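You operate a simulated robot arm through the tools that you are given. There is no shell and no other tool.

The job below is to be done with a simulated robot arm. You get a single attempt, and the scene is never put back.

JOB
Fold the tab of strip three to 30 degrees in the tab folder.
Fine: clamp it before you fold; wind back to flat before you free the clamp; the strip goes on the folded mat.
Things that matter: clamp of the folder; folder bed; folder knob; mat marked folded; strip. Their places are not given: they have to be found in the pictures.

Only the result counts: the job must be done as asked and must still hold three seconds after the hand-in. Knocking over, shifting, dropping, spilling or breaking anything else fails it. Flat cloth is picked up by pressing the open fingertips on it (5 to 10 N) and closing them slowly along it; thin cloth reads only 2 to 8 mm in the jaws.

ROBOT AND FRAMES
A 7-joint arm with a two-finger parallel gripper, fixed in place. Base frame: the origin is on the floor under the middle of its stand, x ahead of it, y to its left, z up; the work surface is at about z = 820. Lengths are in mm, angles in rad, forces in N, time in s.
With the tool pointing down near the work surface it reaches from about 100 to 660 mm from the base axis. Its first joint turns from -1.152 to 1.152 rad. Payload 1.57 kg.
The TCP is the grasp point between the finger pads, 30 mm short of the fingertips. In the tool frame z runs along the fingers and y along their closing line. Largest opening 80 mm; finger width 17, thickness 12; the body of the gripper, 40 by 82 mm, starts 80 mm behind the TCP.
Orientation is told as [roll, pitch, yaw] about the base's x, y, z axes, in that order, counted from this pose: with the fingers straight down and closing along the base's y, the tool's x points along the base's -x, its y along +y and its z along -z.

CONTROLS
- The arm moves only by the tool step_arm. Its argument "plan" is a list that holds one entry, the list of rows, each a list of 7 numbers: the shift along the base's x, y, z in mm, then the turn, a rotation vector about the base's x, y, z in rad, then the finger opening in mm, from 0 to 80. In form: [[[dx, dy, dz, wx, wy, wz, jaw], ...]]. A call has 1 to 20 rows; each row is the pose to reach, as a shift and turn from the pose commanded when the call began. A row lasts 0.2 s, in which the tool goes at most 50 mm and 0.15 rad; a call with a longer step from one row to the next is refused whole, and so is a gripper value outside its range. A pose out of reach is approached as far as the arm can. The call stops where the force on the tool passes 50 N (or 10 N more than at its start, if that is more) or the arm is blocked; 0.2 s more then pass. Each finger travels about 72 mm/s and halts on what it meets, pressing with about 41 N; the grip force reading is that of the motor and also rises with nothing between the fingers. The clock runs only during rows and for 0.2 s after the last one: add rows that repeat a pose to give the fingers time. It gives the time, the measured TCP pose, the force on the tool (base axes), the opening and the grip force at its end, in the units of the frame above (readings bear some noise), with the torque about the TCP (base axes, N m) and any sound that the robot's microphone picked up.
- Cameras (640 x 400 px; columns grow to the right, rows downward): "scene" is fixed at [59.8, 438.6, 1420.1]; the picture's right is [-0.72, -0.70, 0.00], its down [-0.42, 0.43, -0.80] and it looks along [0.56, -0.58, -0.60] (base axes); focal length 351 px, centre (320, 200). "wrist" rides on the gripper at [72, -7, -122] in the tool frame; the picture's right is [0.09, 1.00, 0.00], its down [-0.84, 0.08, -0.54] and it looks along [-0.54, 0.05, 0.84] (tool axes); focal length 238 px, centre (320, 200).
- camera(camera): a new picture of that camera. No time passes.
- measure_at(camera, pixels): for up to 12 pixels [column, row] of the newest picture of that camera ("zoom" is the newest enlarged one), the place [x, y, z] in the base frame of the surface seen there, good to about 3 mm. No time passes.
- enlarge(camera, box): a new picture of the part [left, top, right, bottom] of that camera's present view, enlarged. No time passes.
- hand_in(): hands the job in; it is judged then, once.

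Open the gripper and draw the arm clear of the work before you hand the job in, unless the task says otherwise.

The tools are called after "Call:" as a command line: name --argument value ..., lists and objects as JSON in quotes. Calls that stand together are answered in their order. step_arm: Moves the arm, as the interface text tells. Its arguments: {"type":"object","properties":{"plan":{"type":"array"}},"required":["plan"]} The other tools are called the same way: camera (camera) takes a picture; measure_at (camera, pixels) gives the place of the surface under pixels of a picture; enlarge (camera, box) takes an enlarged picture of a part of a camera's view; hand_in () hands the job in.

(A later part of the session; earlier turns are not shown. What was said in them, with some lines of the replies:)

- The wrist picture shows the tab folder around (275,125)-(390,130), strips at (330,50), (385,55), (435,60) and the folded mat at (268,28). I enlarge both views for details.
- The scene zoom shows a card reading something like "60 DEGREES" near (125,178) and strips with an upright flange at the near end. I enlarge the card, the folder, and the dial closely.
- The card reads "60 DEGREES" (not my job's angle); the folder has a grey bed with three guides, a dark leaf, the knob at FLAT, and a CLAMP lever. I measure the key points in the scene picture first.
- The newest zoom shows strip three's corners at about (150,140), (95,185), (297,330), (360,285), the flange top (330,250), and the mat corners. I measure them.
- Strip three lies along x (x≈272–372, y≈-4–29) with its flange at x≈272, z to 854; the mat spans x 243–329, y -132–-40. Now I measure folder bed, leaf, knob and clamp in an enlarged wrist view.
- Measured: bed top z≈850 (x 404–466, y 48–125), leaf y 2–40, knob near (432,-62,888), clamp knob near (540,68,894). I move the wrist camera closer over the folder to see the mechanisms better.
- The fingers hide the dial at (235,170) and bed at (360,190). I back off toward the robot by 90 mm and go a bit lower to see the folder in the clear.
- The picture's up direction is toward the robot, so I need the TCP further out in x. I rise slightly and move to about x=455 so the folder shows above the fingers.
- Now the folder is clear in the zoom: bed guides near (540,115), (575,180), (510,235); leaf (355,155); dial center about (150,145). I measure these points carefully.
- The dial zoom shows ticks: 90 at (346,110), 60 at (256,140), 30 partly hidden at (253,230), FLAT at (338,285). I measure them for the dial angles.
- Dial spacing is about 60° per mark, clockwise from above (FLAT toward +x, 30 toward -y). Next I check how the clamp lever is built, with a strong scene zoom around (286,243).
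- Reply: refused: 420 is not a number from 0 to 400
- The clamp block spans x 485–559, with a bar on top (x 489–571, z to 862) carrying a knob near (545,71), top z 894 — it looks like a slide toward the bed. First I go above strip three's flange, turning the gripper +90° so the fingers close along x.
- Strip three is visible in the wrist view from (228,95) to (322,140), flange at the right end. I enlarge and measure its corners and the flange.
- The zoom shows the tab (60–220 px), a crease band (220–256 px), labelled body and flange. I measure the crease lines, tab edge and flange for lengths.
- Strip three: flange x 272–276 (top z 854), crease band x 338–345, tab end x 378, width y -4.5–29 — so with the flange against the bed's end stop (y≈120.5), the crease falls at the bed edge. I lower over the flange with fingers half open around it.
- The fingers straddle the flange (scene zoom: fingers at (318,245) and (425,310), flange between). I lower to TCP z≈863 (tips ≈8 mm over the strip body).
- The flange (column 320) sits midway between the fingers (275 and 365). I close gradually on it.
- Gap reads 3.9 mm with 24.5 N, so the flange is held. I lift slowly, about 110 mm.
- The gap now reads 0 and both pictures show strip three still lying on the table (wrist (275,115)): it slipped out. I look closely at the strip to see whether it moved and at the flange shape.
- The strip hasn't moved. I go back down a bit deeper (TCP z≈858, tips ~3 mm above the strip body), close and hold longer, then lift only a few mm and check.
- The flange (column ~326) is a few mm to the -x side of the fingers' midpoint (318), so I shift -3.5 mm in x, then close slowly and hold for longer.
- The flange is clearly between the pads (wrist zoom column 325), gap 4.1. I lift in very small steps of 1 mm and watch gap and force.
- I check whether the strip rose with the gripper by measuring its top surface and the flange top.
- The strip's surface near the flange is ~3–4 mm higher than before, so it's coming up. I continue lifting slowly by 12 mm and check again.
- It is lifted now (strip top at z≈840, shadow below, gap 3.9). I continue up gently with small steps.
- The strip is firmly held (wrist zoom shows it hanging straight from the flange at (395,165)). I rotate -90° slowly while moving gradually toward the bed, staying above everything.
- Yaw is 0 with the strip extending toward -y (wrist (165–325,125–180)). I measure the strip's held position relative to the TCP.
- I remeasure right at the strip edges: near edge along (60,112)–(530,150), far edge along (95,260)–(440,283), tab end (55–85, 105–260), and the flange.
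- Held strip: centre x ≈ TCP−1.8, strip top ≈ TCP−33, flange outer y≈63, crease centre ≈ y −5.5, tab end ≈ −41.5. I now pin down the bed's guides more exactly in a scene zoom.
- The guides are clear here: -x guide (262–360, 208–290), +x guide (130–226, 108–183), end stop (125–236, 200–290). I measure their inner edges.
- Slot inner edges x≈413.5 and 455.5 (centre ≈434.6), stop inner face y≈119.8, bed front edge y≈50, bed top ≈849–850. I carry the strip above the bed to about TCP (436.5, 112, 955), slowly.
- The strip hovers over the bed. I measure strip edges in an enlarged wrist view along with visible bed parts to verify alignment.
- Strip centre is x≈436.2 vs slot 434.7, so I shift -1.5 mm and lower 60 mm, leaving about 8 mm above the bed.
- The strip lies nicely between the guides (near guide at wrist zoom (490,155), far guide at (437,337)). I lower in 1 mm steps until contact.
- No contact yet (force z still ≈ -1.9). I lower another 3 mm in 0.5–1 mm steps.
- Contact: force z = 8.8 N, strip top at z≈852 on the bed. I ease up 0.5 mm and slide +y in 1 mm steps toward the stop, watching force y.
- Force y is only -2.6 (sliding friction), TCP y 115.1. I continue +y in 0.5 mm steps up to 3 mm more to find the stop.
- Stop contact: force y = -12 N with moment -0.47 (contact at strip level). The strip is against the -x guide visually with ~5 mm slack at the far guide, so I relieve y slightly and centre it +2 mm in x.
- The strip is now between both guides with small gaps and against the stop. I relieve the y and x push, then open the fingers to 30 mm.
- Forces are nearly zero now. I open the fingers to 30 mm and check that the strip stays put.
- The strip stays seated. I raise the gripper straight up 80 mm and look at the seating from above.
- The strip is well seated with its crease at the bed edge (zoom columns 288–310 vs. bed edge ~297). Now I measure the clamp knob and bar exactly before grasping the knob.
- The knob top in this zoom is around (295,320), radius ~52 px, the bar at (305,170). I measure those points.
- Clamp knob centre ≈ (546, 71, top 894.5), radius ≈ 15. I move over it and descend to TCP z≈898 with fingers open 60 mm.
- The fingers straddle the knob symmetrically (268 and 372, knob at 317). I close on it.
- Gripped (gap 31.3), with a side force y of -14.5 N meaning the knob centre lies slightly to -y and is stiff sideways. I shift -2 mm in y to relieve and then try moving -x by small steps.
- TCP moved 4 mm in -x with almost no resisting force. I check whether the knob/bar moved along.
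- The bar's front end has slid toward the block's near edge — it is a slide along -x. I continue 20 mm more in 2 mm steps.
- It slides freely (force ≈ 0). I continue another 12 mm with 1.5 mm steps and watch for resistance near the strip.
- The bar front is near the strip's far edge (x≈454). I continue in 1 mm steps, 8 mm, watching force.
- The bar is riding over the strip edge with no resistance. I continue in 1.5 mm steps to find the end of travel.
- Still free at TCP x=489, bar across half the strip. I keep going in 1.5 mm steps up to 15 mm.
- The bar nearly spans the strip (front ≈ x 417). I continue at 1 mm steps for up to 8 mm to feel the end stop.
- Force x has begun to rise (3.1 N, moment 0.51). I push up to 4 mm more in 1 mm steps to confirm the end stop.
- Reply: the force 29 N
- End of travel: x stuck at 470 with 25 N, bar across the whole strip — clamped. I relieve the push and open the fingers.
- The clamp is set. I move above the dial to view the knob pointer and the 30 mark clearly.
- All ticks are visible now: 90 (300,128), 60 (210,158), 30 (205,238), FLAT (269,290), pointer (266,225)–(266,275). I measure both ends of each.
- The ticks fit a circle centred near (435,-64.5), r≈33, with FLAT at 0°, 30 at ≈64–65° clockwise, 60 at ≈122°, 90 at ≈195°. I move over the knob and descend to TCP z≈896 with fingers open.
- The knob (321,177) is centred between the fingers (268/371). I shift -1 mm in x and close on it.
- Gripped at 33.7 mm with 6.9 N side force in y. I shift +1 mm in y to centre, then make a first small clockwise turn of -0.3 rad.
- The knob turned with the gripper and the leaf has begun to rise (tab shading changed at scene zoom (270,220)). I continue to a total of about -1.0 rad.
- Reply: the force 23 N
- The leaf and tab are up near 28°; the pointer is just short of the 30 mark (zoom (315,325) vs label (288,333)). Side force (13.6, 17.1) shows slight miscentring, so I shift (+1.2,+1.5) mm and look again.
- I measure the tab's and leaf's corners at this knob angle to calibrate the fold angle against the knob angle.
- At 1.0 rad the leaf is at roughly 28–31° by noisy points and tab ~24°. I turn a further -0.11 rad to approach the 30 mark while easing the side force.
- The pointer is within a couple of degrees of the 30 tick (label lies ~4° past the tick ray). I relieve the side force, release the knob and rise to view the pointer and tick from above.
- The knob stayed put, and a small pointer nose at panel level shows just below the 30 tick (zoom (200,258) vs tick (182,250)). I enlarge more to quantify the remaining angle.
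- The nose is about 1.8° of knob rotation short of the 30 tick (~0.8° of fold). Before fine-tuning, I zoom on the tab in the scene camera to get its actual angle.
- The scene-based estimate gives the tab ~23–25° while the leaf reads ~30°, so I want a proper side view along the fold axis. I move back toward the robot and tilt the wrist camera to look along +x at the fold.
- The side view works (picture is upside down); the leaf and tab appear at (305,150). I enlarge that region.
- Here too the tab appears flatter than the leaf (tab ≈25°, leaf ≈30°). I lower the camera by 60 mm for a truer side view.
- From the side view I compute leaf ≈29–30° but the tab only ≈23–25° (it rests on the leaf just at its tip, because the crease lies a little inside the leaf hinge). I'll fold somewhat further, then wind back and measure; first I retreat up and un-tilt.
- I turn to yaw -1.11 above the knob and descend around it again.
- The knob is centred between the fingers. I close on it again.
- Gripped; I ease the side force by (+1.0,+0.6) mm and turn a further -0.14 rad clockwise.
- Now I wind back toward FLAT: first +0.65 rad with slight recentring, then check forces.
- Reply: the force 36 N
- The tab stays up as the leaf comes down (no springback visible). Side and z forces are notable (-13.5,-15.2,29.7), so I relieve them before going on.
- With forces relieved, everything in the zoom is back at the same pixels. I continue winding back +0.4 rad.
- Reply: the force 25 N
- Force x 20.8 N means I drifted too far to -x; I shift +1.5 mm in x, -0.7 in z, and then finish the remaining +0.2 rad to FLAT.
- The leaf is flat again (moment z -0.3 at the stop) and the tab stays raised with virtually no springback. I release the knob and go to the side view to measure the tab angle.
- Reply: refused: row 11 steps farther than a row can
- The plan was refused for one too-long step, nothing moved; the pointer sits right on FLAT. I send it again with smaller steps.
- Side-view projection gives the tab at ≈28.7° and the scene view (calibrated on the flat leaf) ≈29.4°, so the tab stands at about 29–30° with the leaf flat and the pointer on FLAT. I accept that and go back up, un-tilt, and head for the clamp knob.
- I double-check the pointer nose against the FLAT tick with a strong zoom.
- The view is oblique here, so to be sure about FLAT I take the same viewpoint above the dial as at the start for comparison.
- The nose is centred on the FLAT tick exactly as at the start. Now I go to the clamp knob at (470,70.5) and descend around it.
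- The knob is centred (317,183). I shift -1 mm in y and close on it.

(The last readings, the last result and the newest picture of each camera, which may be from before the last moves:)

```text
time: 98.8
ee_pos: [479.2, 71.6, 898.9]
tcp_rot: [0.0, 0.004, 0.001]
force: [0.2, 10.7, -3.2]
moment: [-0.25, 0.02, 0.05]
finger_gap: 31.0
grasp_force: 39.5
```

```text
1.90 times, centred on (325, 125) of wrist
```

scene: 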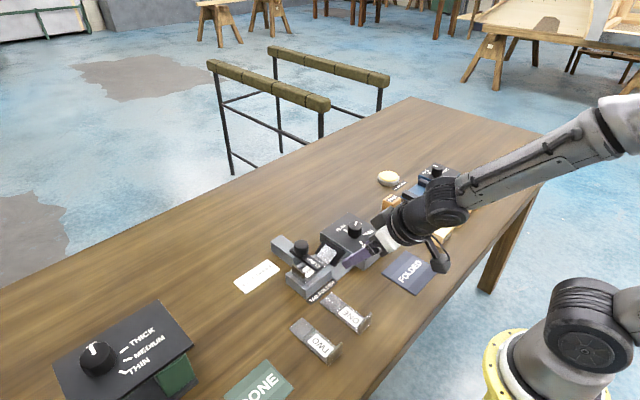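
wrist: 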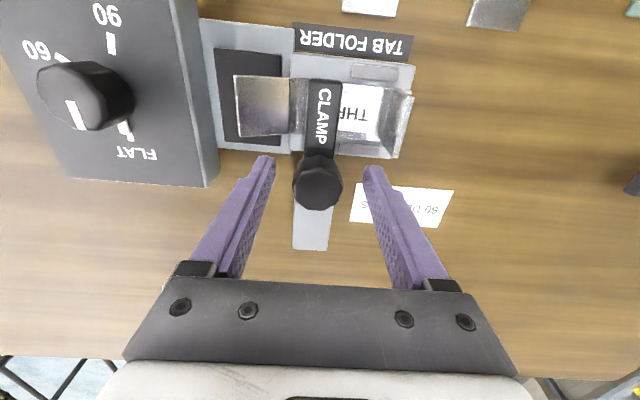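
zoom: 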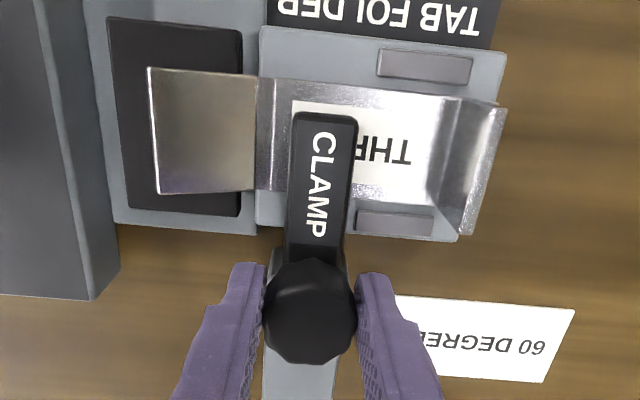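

The bar slides back freely. I continue +50 mm in 2.5 mm steps with a small y relief.

Call:
step_arm --plan '[[[2.5, 0.5, 0, 0, 0, 0, 24], [5, 0.8, 0, 0, 0, 0, 24], [7.5, 0.8, 0, 0, 0, 0, 24], [10, 0.8, 0, 0, 0, 0, 24], [12.5, 0.8, 0, 0, 0, 0, 24], [15, 0.8, 0, 0, 0, 0, 24], [17.5, 0.8, 0, 0, 0, 0, 24], [20, 0.8, 0, 0, 0, 0, 24], [22.5, 0.8, 0, 0, 0, 0, 24], [25, 0.8, 0, 0, 0, 0, 24], [27.5, 0.8, 0, 0, 0, 0, 24], [30, 0.8, 0, 0, 0, 0, 24], [32.5, 0.8, 0, 0, 0, 0, 24], [35, 0.8, 0, 0, 0, 0, 24], [37.5, 0.8, 0, 0, 0, 0, 24], [40, 0.8, 0, 0, 0, 0, 24], [42.5, 0.8, 0, 0, 0, 0, 24], [45, 0.8, 0, 0, 0, 0, 24], [47.5, 0.8, 0, 0, 0, 0, 24], [50, 0.8, 0, 0, 0, 0, 24]]]'

Call:
step_arm --plan '[[[2, 0, 0, 0, 0, 0, 24], [4, 0, 0, 0, 0, 0, 24], [6, 0, 0, 0, 0, 0, 24], [8, 0, 0, 0, 0, 0, 24], [10, 0, 0, 0, 0, 0, 24], [12, 0, 0, 0, 0, 0, 24], [14, 0, 0, 0, 0, 0, 24], [15.5, 0, 0, 0, 0, 0, 24], [16.5, 0, 0, 0, 0, 0, 24]]]'

Call:
camera --camera "wrist"

Call:
enlarge --camera "scene" --box '[256, 200, 356, 290]'

```text
time: 103.0
ee_pos: [530.5, 68.7, 899.2]
tcp_rot: [-0.001, 0.002, -0.001]
force: [-0.2, 5.5, -5.6]
moment: [-0.44, -0.19, 0.03]
finger_gap: 31.1
grasp_force: 39.6
```

```text
time: 105.0
ee_pos: [544.9, 70.2, 898.9]
tcp_rot: [0.001, 0.007, 0.0]
force: [-12.7, 3.6, 1.7]
moment: [-0.39, -0.34, 0.04]
finger_gap: 31.3
grasp_force: 39.7
```

```text
taken
```

wrist: 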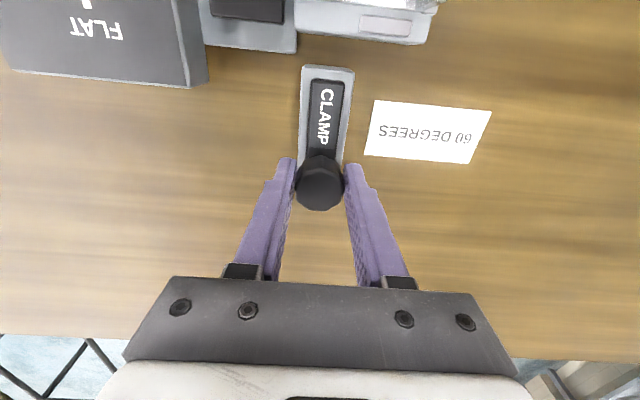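

```text
4.44 times, centred on (306, 245) of scene
```

zoom: 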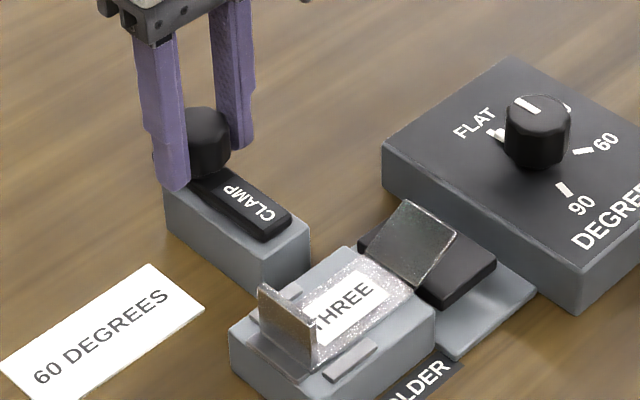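

The clamp is fully back (x≈545, end stop felt), the strip sits undisturbed with its tab up. I relieve, open, and rise.

Call:
step_arm --plan '[[[-1.2, -0.4, 0, 0, 0, 0, 24], [-1.2, -0.4, 0, 0, 0, 0, 34], [-1.2, -0.4, 0, 0, 0, 0, 48], [-1.2, -0.4, 0, 0, 0, 0, 60], [-1.2, -0.4, 0, 0, 0, 0, 60], [-1.2, -0.4, 35, 0, 0, 0, 60], [-1.2, -0.4, 75, 0, 0, 0, 60], [-20, 10, 80, 0, 0, 0, 60], [-50, 20, 80, 0, 0, 0, 60], [-75, 30, 80, 0, 0, 0, 50], [-75, 30, 80, 0, 0, 0, 50]]]'

Call:
camera --camera "wrist"

Call:
enlarge --camera "wrist" --box '[190, 20, 400, 180]'

```text
time: 107.4
ee_pos: [472.2, 99.6, 980.1]
tcp_rot: [-0.001, 0.001, 0.001]
force: [0.7, 0.5, 0.6]
moment: [-0.02, 0.0, -0.02]
finger_gap: 50.0
grasp_force: 0.1
```

```text
taken
```

wrist: 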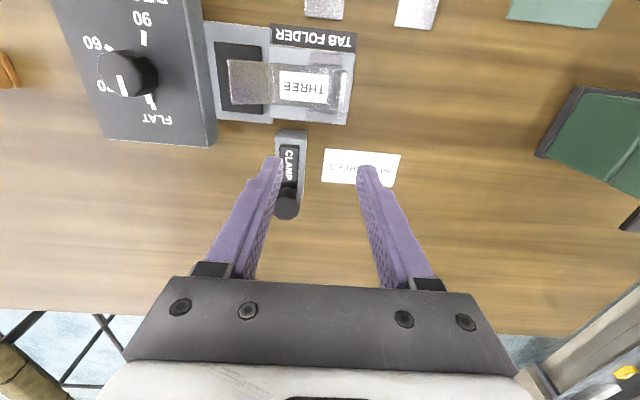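

```text
2.50 times, centred on (295, 100) of wrist
```

zoom: 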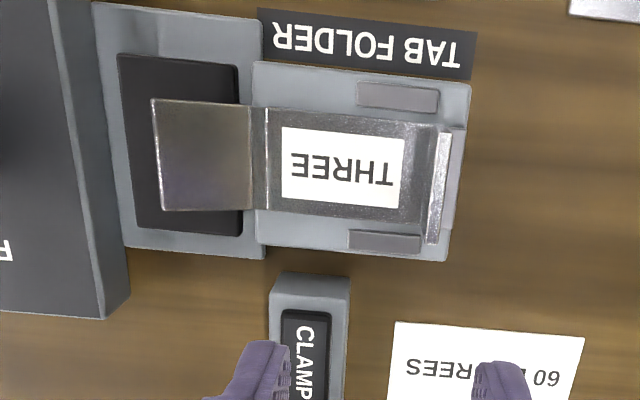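

The strip is free on the bed. I measure the flange top and strip edges for the pick-up.

Call:
measure_at --camera "zoom" --pixels '[[444, 145], [438, 190], [432, 235], [300, 116], [300, 208], [380, 120], [380, 218], [440, 170], [455, 180], [180, 150], [155, 150], [200, 200]]'

```text
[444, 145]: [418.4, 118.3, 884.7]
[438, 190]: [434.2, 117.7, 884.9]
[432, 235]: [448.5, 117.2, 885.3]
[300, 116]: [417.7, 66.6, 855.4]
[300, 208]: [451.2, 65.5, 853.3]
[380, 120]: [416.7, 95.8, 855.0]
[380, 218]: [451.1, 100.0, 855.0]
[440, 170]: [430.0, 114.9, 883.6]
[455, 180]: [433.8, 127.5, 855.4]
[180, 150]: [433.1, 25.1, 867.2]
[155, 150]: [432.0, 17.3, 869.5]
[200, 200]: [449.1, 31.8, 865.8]
```

Flange centre ≈ (434, 117, top 884.8). I move above it with fingers open 40 mm and descend to TCP z≈888.

Call:
step_arm --plan '[[[-20, 9, 0, 0, 0, 0, 40], [-37.7, 17.2, 0, 0, 0, 0, 40], [-37.7, 17.2, -30, 0, 0, 0, 40], [-37.7, 17.2, -60, 0, 0, 0, 40], [-37.7, 17.2, -80, 0, 0, 0, 40], [-37.7, 17.2, -88, 0, 0, 0, 40], [-37.7, 17.2, -92, 0, 0, 0, 40], [-37.7, 17.2, -92, 0, 0, 0, 40]]]'

Call:
enlarge --camera "wrist" --box '[140, 70, 400, 230]'

Call:
enlarge --camera "scene" --box '[270, 210, 360, 300]'

```text
time: 109.2
ee_pos: [434.3, 117.0, 887.4]
tcp_rot: [-0.001, 0.002, 0.001]
force: [1.2, -0.1, 0.1]
moment: [-0.02, 0.03, -0.01]
finger_gap: 39.9
grasp_force: 0.1
```

```text
2.46 times, centred on (270, 150) of wrist
```

zoom: 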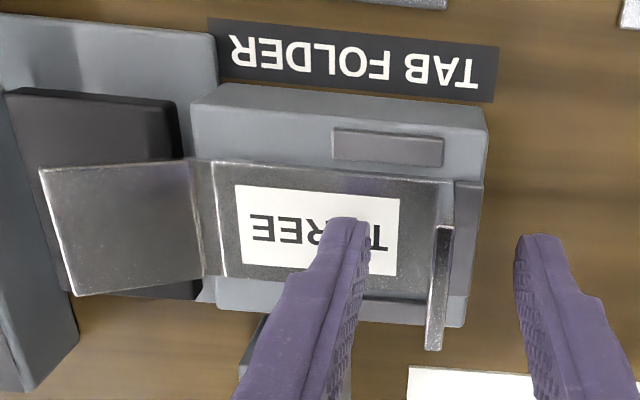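

```text
4.44 times, centred on (315, 255) of scene
```

zoom: 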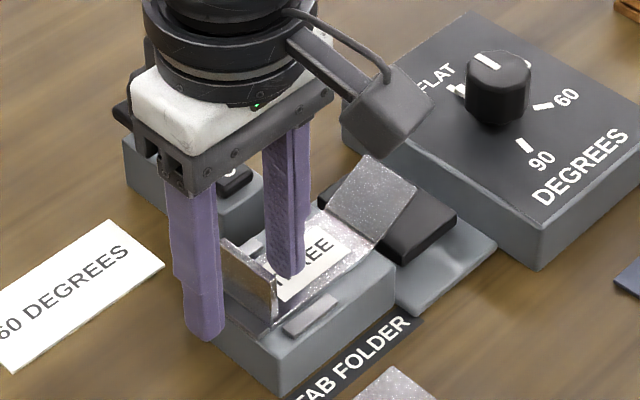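

The flange (col ~438) is midway between the fingers (358/522). I close slowly and hold.

Call:
step_arm --plan '[[[0, 0, 0, 0, 0, 0, 30], [0, 0, 0, 0, 0, 0, 20], [0, 0, 0, 0, 0, 0, 12], [0, 0, 0, 0, 0, 0, 8], [0, 0, 0, 0, 0, 0, 5], [0, 0, 0, 0, 0, 0, 0], [0, 0, 0, 0, 0, 0, 0], [0, 0, 0, 0, 0, 0, 0], [0, 0, 0, 0, 0, 0, 0], [0, 0, 0, 0, 0, 0, 0]]]'

Call:
step_arm --plan '[[[0, 0, 1, 0, 0, 0, 0], [0, 0, 2, 0, 0, 0, 0], [0, 0, 4, 0, 0, 0, 0], [0, 0, 6, 0, 0, 0, 0], [0, 0, 8, 0, 0, 0, 0], [0, 0, 10, 0, 0, 0, 0]]]'

Call:
enlarge --camera "scene" --box '[270, 210, 360, 300]'

```text
time: 111.4
ee_pos: [433.9, 116.9, 887.1]
tcp_rot: [0.001, 0.004, 0.0]
force: [0.9, -13.4, 1.0]
moment: [-0.44, -0.03, 0.02]
finger_gap: 4.0
grasp_force: 25.0
```

```text
time: 112.8
ee_pos: [434.5, 117.7, 896.6]
tcp_rot: [-0.001, 0.001, 0.001]
force: [-0.3, -0.1, -0.7]
moment: [0.01, 0.01, 0.01]
finger_gap: 3.9
grasp_force: 24.8
```

```text
4.44 times, centred on (315, 255) of scene
```

zoom: 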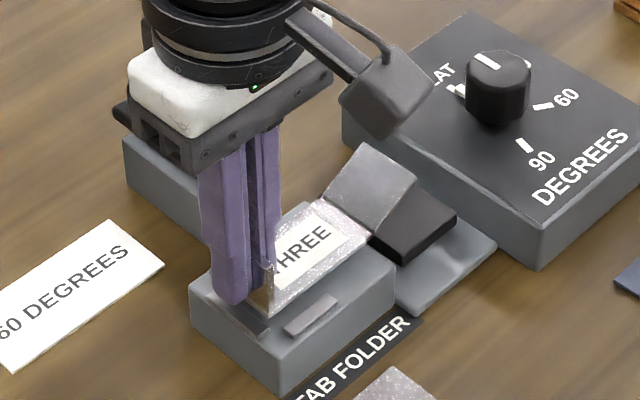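

The strip is lifting with the gripper (gap 3.9). I continue up gently to about z=960.

Call:
step_arm --plan '[[[0, 0, 4, 0, 0, 0, 0], [0, 0, 8, 0, 0, 0, 0], [0, 0, 12, 0, 0, 0, 0], [0, 0, 16, 0, 0, 0, 0], [0, 0, 20, 0, 0, 0, 0], [0, 0, 24, 0, 0, 0, 0], [0, 0, 28, 0, 0, 0, 0], [0, 0, 32, 0, 0, 0, 0], [0, 0, 36, 0, 0, 0, 0], [0, 0, 40, 0, 0, 0, 0], [0, 0, 44, 0, 0, 0, 0], [0, 0, 48, 0, 0, 0, 0], [0, 0, 52, 0, 0, 0, 0], [0, 0, 56, 0, 0, 0, 0], [0, 0, 60, 0, 0, 0, 0], [0, 0, 64, 0, 0, 0, 0]]]'

Call:
enlarge --camera "wrist" --box '[140, 90, 350, 210]'

Call:
enlarge --camera "scene" --box '[270, 180, 390, 300]'

```text
time: 116.2
ee_pos: [435.1, 117.5, 960.4]
tcp_rot: [0.0, 0.001, 0.0]
force: [-0.7, -0.6, 0.3]
moment: [0.01, -0.01, -0.01]
finger_gap: 4.2
grasp_force: 24.4
```

```text
3.05 times, centred on (245, 150) of wrist
```

zoom: 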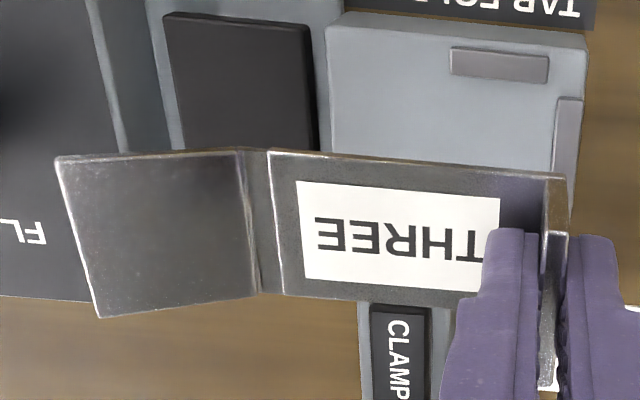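

```text
3.33 times, centred on (330, 240) of scene
```

zoom: 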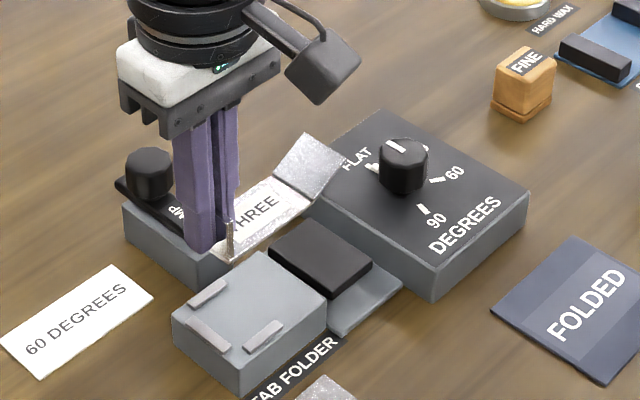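

The strip is held and the tab shows its fold. I carry it slowly at this height to above the FOLDED mat, TCP target about (286,-40).

Call:
step_arm --plan '[[[-7.5, -7.9, 0, 0, 0, 0, 0], [-15, -15.8, 0, 0, 0, 0, 0], [-22.5, -23.7, 0, 0, 0, 0, 0], [-30, -31.6, 0, 0, 0, 0, 0], [-37.5, -39.5, 0, 0, 0, 0, 0], [-45, -47.4, 0, 0, 0, 0, 0], [-52.5, -55.3, 0, 0, 0, 0, 0], [-60, -63.2, 0, 0, 0, 0, 0], [-67.5, -71.1, 0, 0, 0, 0, 0], [-75, -79, 0, 0, 0, 0, 0], [-82.5, -86.9, 0, 0, 0, 0, 0], [-90, -94.8, 0, 0, 0, 0, 0], [-97.5, -102.7, 0, 0, 0, 0, 0], [-105, -110.6, 0, 0, 0, 0, 0], [-112.5, -118.5, 0, 0, 0, 0, 0], [-120, -126.4, 0, 0, 0, 0, 0], [-127.5, -134.3, 0, 0, 0, 0, 0], [-135, -142.2, 0, 0, 0, 0, 0], [-142.5, -150, 0, 0, 0, 0, 0], [-149, -157.5, 0, 0, 0, 0, 0]]]'

Call:
camera --camera "wrist"

Call:
camera --camera "scene"

```text
time: 120.4
ee_pos: [283.9, -40.1, 961.6]
tcp_rot: [0.002, 0.001, 0.001]
force: [-0.4, 0.3, -0.3]
moment: [0.03, 0.01, 0.03]
finger_gap: 4.0
grasp_force: 24.6
```

```text
taken
```

wrist: 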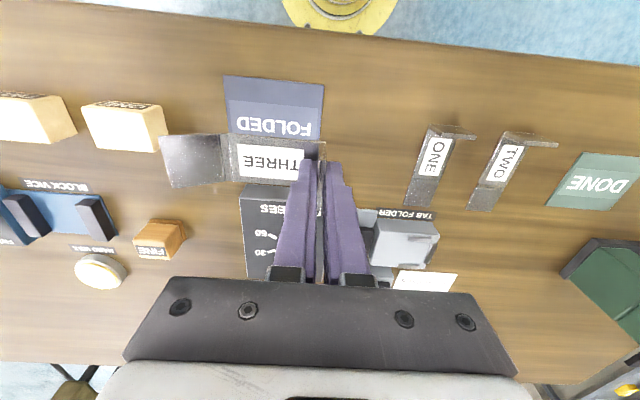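

```text
taken
```

scene: 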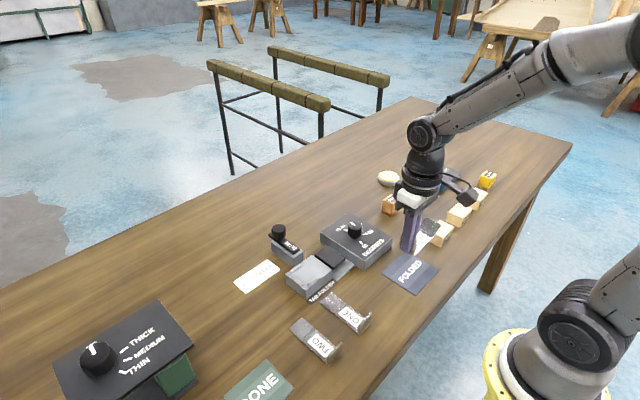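

The strip hovers near the mat; a wooden block is at (125,125). I measure the block's nearest edge, the mat corners and the strip tip to make sure of clearance.

Call:
measure_at --camera "wrist" --pixels '[[160, 110], [163, 145], [120, 150], [226, 80], [322, 88], [318, 135], [232, 130], [165, 150], [172, 185], [240, 145], [300, 180], [140, 130]]'

```text
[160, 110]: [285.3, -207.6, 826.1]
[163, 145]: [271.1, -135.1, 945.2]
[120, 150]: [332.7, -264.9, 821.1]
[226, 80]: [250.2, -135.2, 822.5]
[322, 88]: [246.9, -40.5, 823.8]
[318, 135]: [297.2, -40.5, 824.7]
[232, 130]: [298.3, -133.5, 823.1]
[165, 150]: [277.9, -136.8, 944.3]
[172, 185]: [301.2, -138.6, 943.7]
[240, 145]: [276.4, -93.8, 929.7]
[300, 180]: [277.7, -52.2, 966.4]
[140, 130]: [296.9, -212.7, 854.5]
```

The block edge is at y≈-207, clear of the tab tip (≈-139). I lower over the mat to TCP z≈868, shifting +2 mm in x.

Call:
step_arm --plan '[[[2, 0, -8, 0, 0, 0, 0], [2, 0, -16, 0, 0, 0, 0], [2, 0, -24, 0, 0, 0, 0], [2, 0, -32, 0, 0, 0, 0], [2, 0, -40, 0, 0, 0, 0], [2, 0, -48, 0, 0, 0, 0], [2, 0, -56, 0, 0, 0, 0], [2, 0, -64, 0, 0, 0, 0], [2, 0, -72, 0, 0, 0, 0], [2, 0, -80, 0, 0, 0, 0], [2, 0, -87, 0, 0, 0, 0], [2, 0, -92, 0, 0, 0, 0], [2, 0, -92, 0, 0, 0, 0]]]'

Call:
camera --camera "wrist"

Call:
enlarge --camera "scene" --box '[370, 220, 460, 300]'

```text
time: 123.2
ee_pos: [288.2, -40.5, 867.5]
tcp_rot: [0.0, 0.002, -0.001]
force: [0.7, -0.2, -1.1]
moment: [0.04, 0.0, 0.03]
finger_gap: 4.1
grasp_force: 24.4
```

```text
taken
```

wrist: 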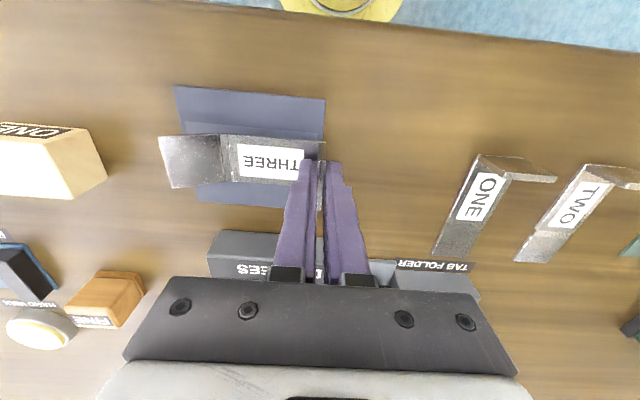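

```text
5.00 times, centred on (415, 260) of scene
```

zoom: 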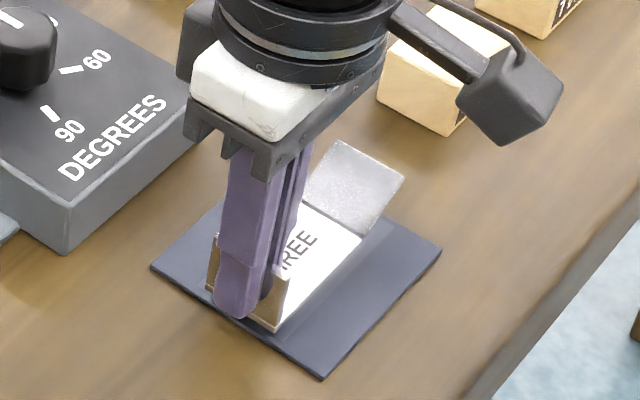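

Just above the mat; the flange is right at the mat's +y edge, so I shift -5 mm in y and then lower in 1 mm steps.

Call:
step_arm --plan '[[[0, -2.5, 0, 0, 0, 0, 0], [0, -5, 0, 0, 0, 0, 0], [0, -5, -1, 0, 0, 0, 0], [0, -5, -2, 0, 0, 0, 0], [0, -5, -3, 0, 0, 0, 0], [0, -5, -4, 0, 0, 0, 0], [0, -5, -5, 0, 0, 0, 0], [0, -5, -6, 0, 0, 0, 0], [0, -5, -7, 0, 0, 0, 0]]]'

Call:
enlarge --camera "scene" --box '[370, 220, 460, 300]'

```text
time: 125.2
ee_pos: [286.9, -45.6, 861.7]
tcp_rot: [0.0, 0.004, 0.0]
force: [-1.3, 0.2, -0.8]
moment: [0.04, -0.01, 0.01]
finger_gap: 3.9
grasp_force: 24.7
```

```text
5.00 times, centred on (415, 260) of scene
```

zoom: 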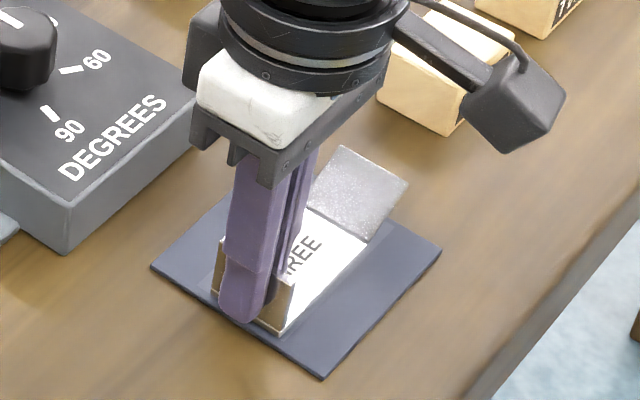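

No contact yet (force z ≈ -0.8 at TCP z 861.7). I lower further in 0.7 mm steps.

Call:
step_arm --plan '[[[0, 0, -0.7, 0, 0, 0, 0], [0, 0, -1.4, 0, 0, 0, 0], [0, 0, -2.1, 0, 0, 0, 0], [0, 0, -2.8, 0, 0, 0, 0]]]'

```text
time: 126.2
ee_pos: [287.3, -46.2, 858.8]
tcp_rot: [-0.001, 0.0, 0.0]
force: [-4.6, 1.6, 16.4]
moment: [-0.08, 0.19, -0.02]
finger_gap: 4.0
grasp_force: 24.9
```

Contact (16.4 N). I ease up 1 mm to reduce the load, then open the fingers slowly.

Call:
step_arm --plan '[[[0, 0, 0.6, 0, 0, 0, 0], [0.3, 0, 1.1, 0, 0, 0, 0], [0.3, 0, 1.1, 0, 0, 0, 0]]]'

Call:
step_arm --plan '[[[0, 0, 0, 0, 0, 0, 8], [0, 0, 0, 0, 0, 0, 15], [0, 0, 0, 0, 0, 0, 25], [0, 0, 0, 0, 0, 0, 35], [0, 0, 0, 0, 0, 0, 35]]]'

Call:
enlarge --camera "scene" --box '[370, 220, 460, 300]'

Call:
enlarge --camera "wrist" --box '[140, 70, 400, 230]'

```text
time: 127.0
ee_pos: [287.3, -45.2, 859.6]
tcp_rot: [-0.001, 0.004, 0.0]
force: [0.2, 0.0, -0.7]
moment: [0.01, -0.01, 0.02]
finger_gap: 4.0
grasp_force: 25.2
```

```text
time: 128.2
ee_pos: [286.3, -44.6, 860.6]
tcp_rot: [-0.001, 0.001, 0.002]
force: [-0.2, 0.2, -0.1]
moment: [0.01, 0.0, 0.0]
finger_gap: 34.9
grasp_force: 0.0
```

```text
5.00 times, centred on (415, 260) of scene
```

zoom: 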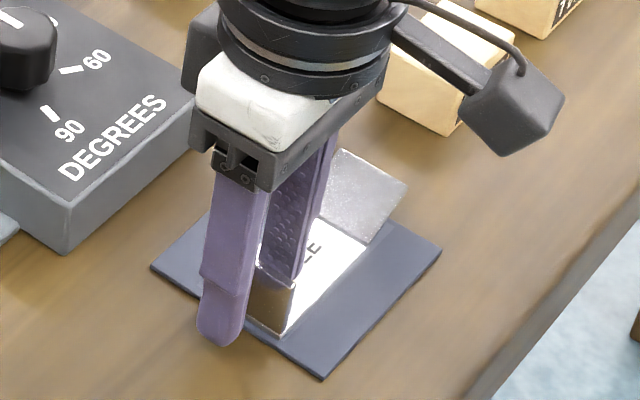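

```text
2.46 times, centred on (270, 150) of wrist
```

zoom: 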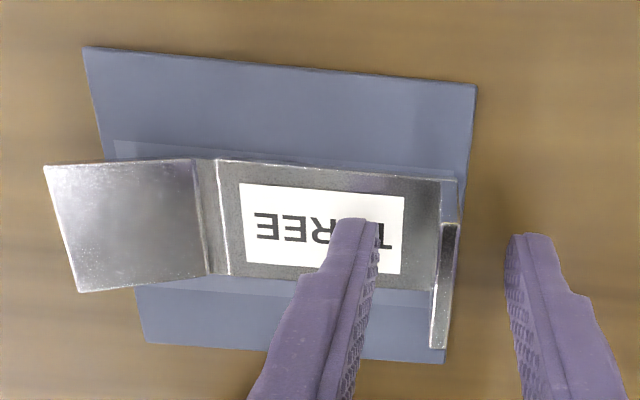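

The strip rests on the mat, released. I rise straight up, clear of the flange, and move away for a final inspection.

Call:
step_arm --plan '[[[0, 0, 10, 0, 0, 0, 35], [0, 0, 30, 0, 0, 0, 35], [0, 0, 60, 0, 0, 0, 35], [0, 0, 100, 0, 0, 0, 40], [10, 20, 130, 0, 0, 0, 60], [20, 40, 160, 0, 0, 0, 80], [20, 40, 160, 0, 0, 0, 80]]]'

Call:
camera --camera "wrist"

Call:
enlarge --camera "scene" --box '[250, 200, 460, 320]'

Call:
enlarge --camera "wrist" --box '[120, 60, 280, 200]'

```text
time: 129.8
ee_pos: [309.1, -6.6, 1021.3]
tcp_rot: [-0.001, 0.002, 0.0]
force: [-1.0, -0.1, 0.1]
moment: [0.02, 0.01, 0.0]
finger_gap: 79.9
grasp_force: 0.0
```

```text
taken
```

wrist: 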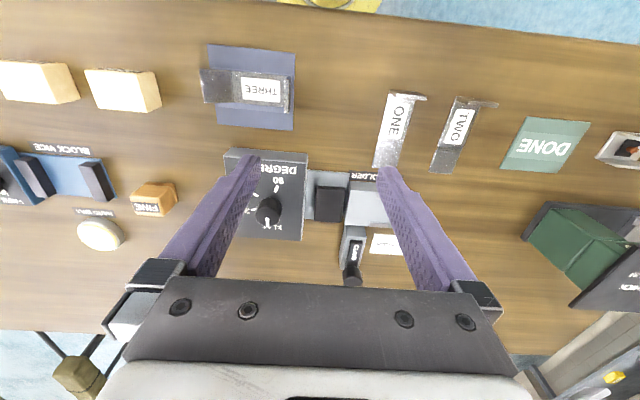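

```text
3.05 times, centred on (355, 260) of scene
```

zoom: 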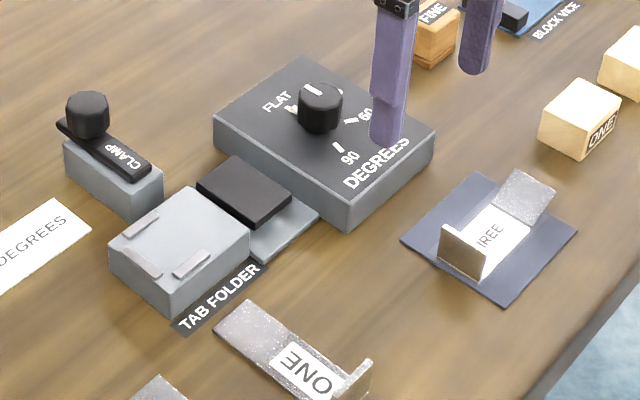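

```text
2.86 times, centred on (200, 130) of wrist
```

zoom: 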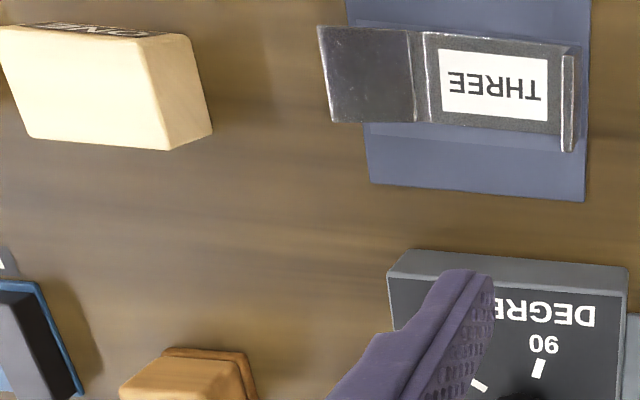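

The strip lies on the FOLDED mat, folder is empty, clamp open, dial on FLAT. I verify the tab's final angle and the strip's position with measurements.

Call:
enlarge --camera "scene" --box '[380, 250, 444, 302]'

```text
7.69 times, centred on (412, 276) of scene
```

zoom: 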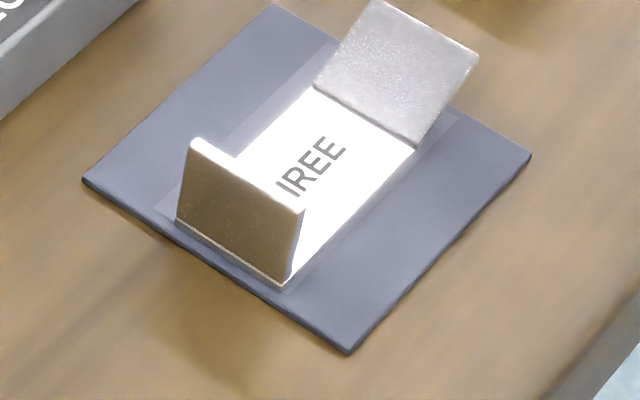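

Call:
measure_at --camera "zoom" --pixels '[[375, 10], [420, 30], [468, 58], [355, 45], [400, 65], [445, 90], [335, 80], [375, 100], [415, 130], [340, 120], [380, 145], [310, 180]]'

Call:
measure_at --camera "zoom" --pixels '[[380, 20], [425, 45], [460, 65], [365, 40], [410, 60], [440, 105], [345, 70], [390, 90], [425, 115], [325, 85], [365, 105], [405, 130]]'

```text
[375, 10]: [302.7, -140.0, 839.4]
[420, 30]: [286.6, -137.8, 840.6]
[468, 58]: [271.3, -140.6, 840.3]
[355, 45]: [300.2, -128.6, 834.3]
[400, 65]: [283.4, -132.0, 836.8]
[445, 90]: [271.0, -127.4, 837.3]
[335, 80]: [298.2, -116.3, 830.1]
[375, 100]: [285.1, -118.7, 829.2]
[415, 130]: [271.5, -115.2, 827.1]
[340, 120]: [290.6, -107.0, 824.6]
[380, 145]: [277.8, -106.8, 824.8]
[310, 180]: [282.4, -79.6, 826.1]
```

```text
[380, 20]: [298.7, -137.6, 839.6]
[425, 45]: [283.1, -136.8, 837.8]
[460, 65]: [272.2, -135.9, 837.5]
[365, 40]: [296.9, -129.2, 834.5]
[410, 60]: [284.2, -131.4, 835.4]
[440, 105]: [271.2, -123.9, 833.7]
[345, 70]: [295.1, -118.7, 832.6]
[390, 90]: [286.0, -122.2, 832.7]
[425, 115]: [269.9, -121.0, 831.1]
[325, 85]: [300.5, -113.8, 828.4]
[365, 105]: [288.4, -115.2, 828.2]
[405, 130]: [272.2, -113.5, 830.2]
```

Pixel-level geometry again gives the tab ≈28–29.5° (noisy point fits slightly lower), the strip rests wholly on the mat (x≈270–304, flat part y≈-42 to -113), the folder is flat and unclamped, and the gripper is open and well clear at z≈1021. I hand the job in.

Call:
hand_in

```text
The job is handed in.
```

I folded the tab of strip three to about 29 degrees, put the strip on the folded mat and handed the job in. I don't know how it was judged.

- **Fold angle:** I first turned the knob to just short of the 30 mark, but the tab only reached about 23–25 degrees because it rests on the folding leaf only at its tip. I turned the knob past the 30 mark (leaf at about 33 degrees) to bring the tab to about 29. Edge measurements in the pictures give 28–30 degrees. A rougher fit to surface points gave about 24.5. I trust the edge measurements more.
- **Order:** I clamped the strip before folding. I wound the knob back until its pointer sat on FLAT, then slid the clamp fully open before lifting the strip out.
- **Where the strip is:** The flat part of the strip lies fully on the mat. The raised tab tip sticks out about 8 mm past the edge nearest the wooden block, well clear of it.
- **Other things:** The last pictures show strips ONE and TWO, the "60 DEGREES" card and the blocks with no visible change. On my first lift strip three slipped from the gripper and stayed within a few mm of its place on the table; the second lift held.

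The gripper is open and well clear of the work.
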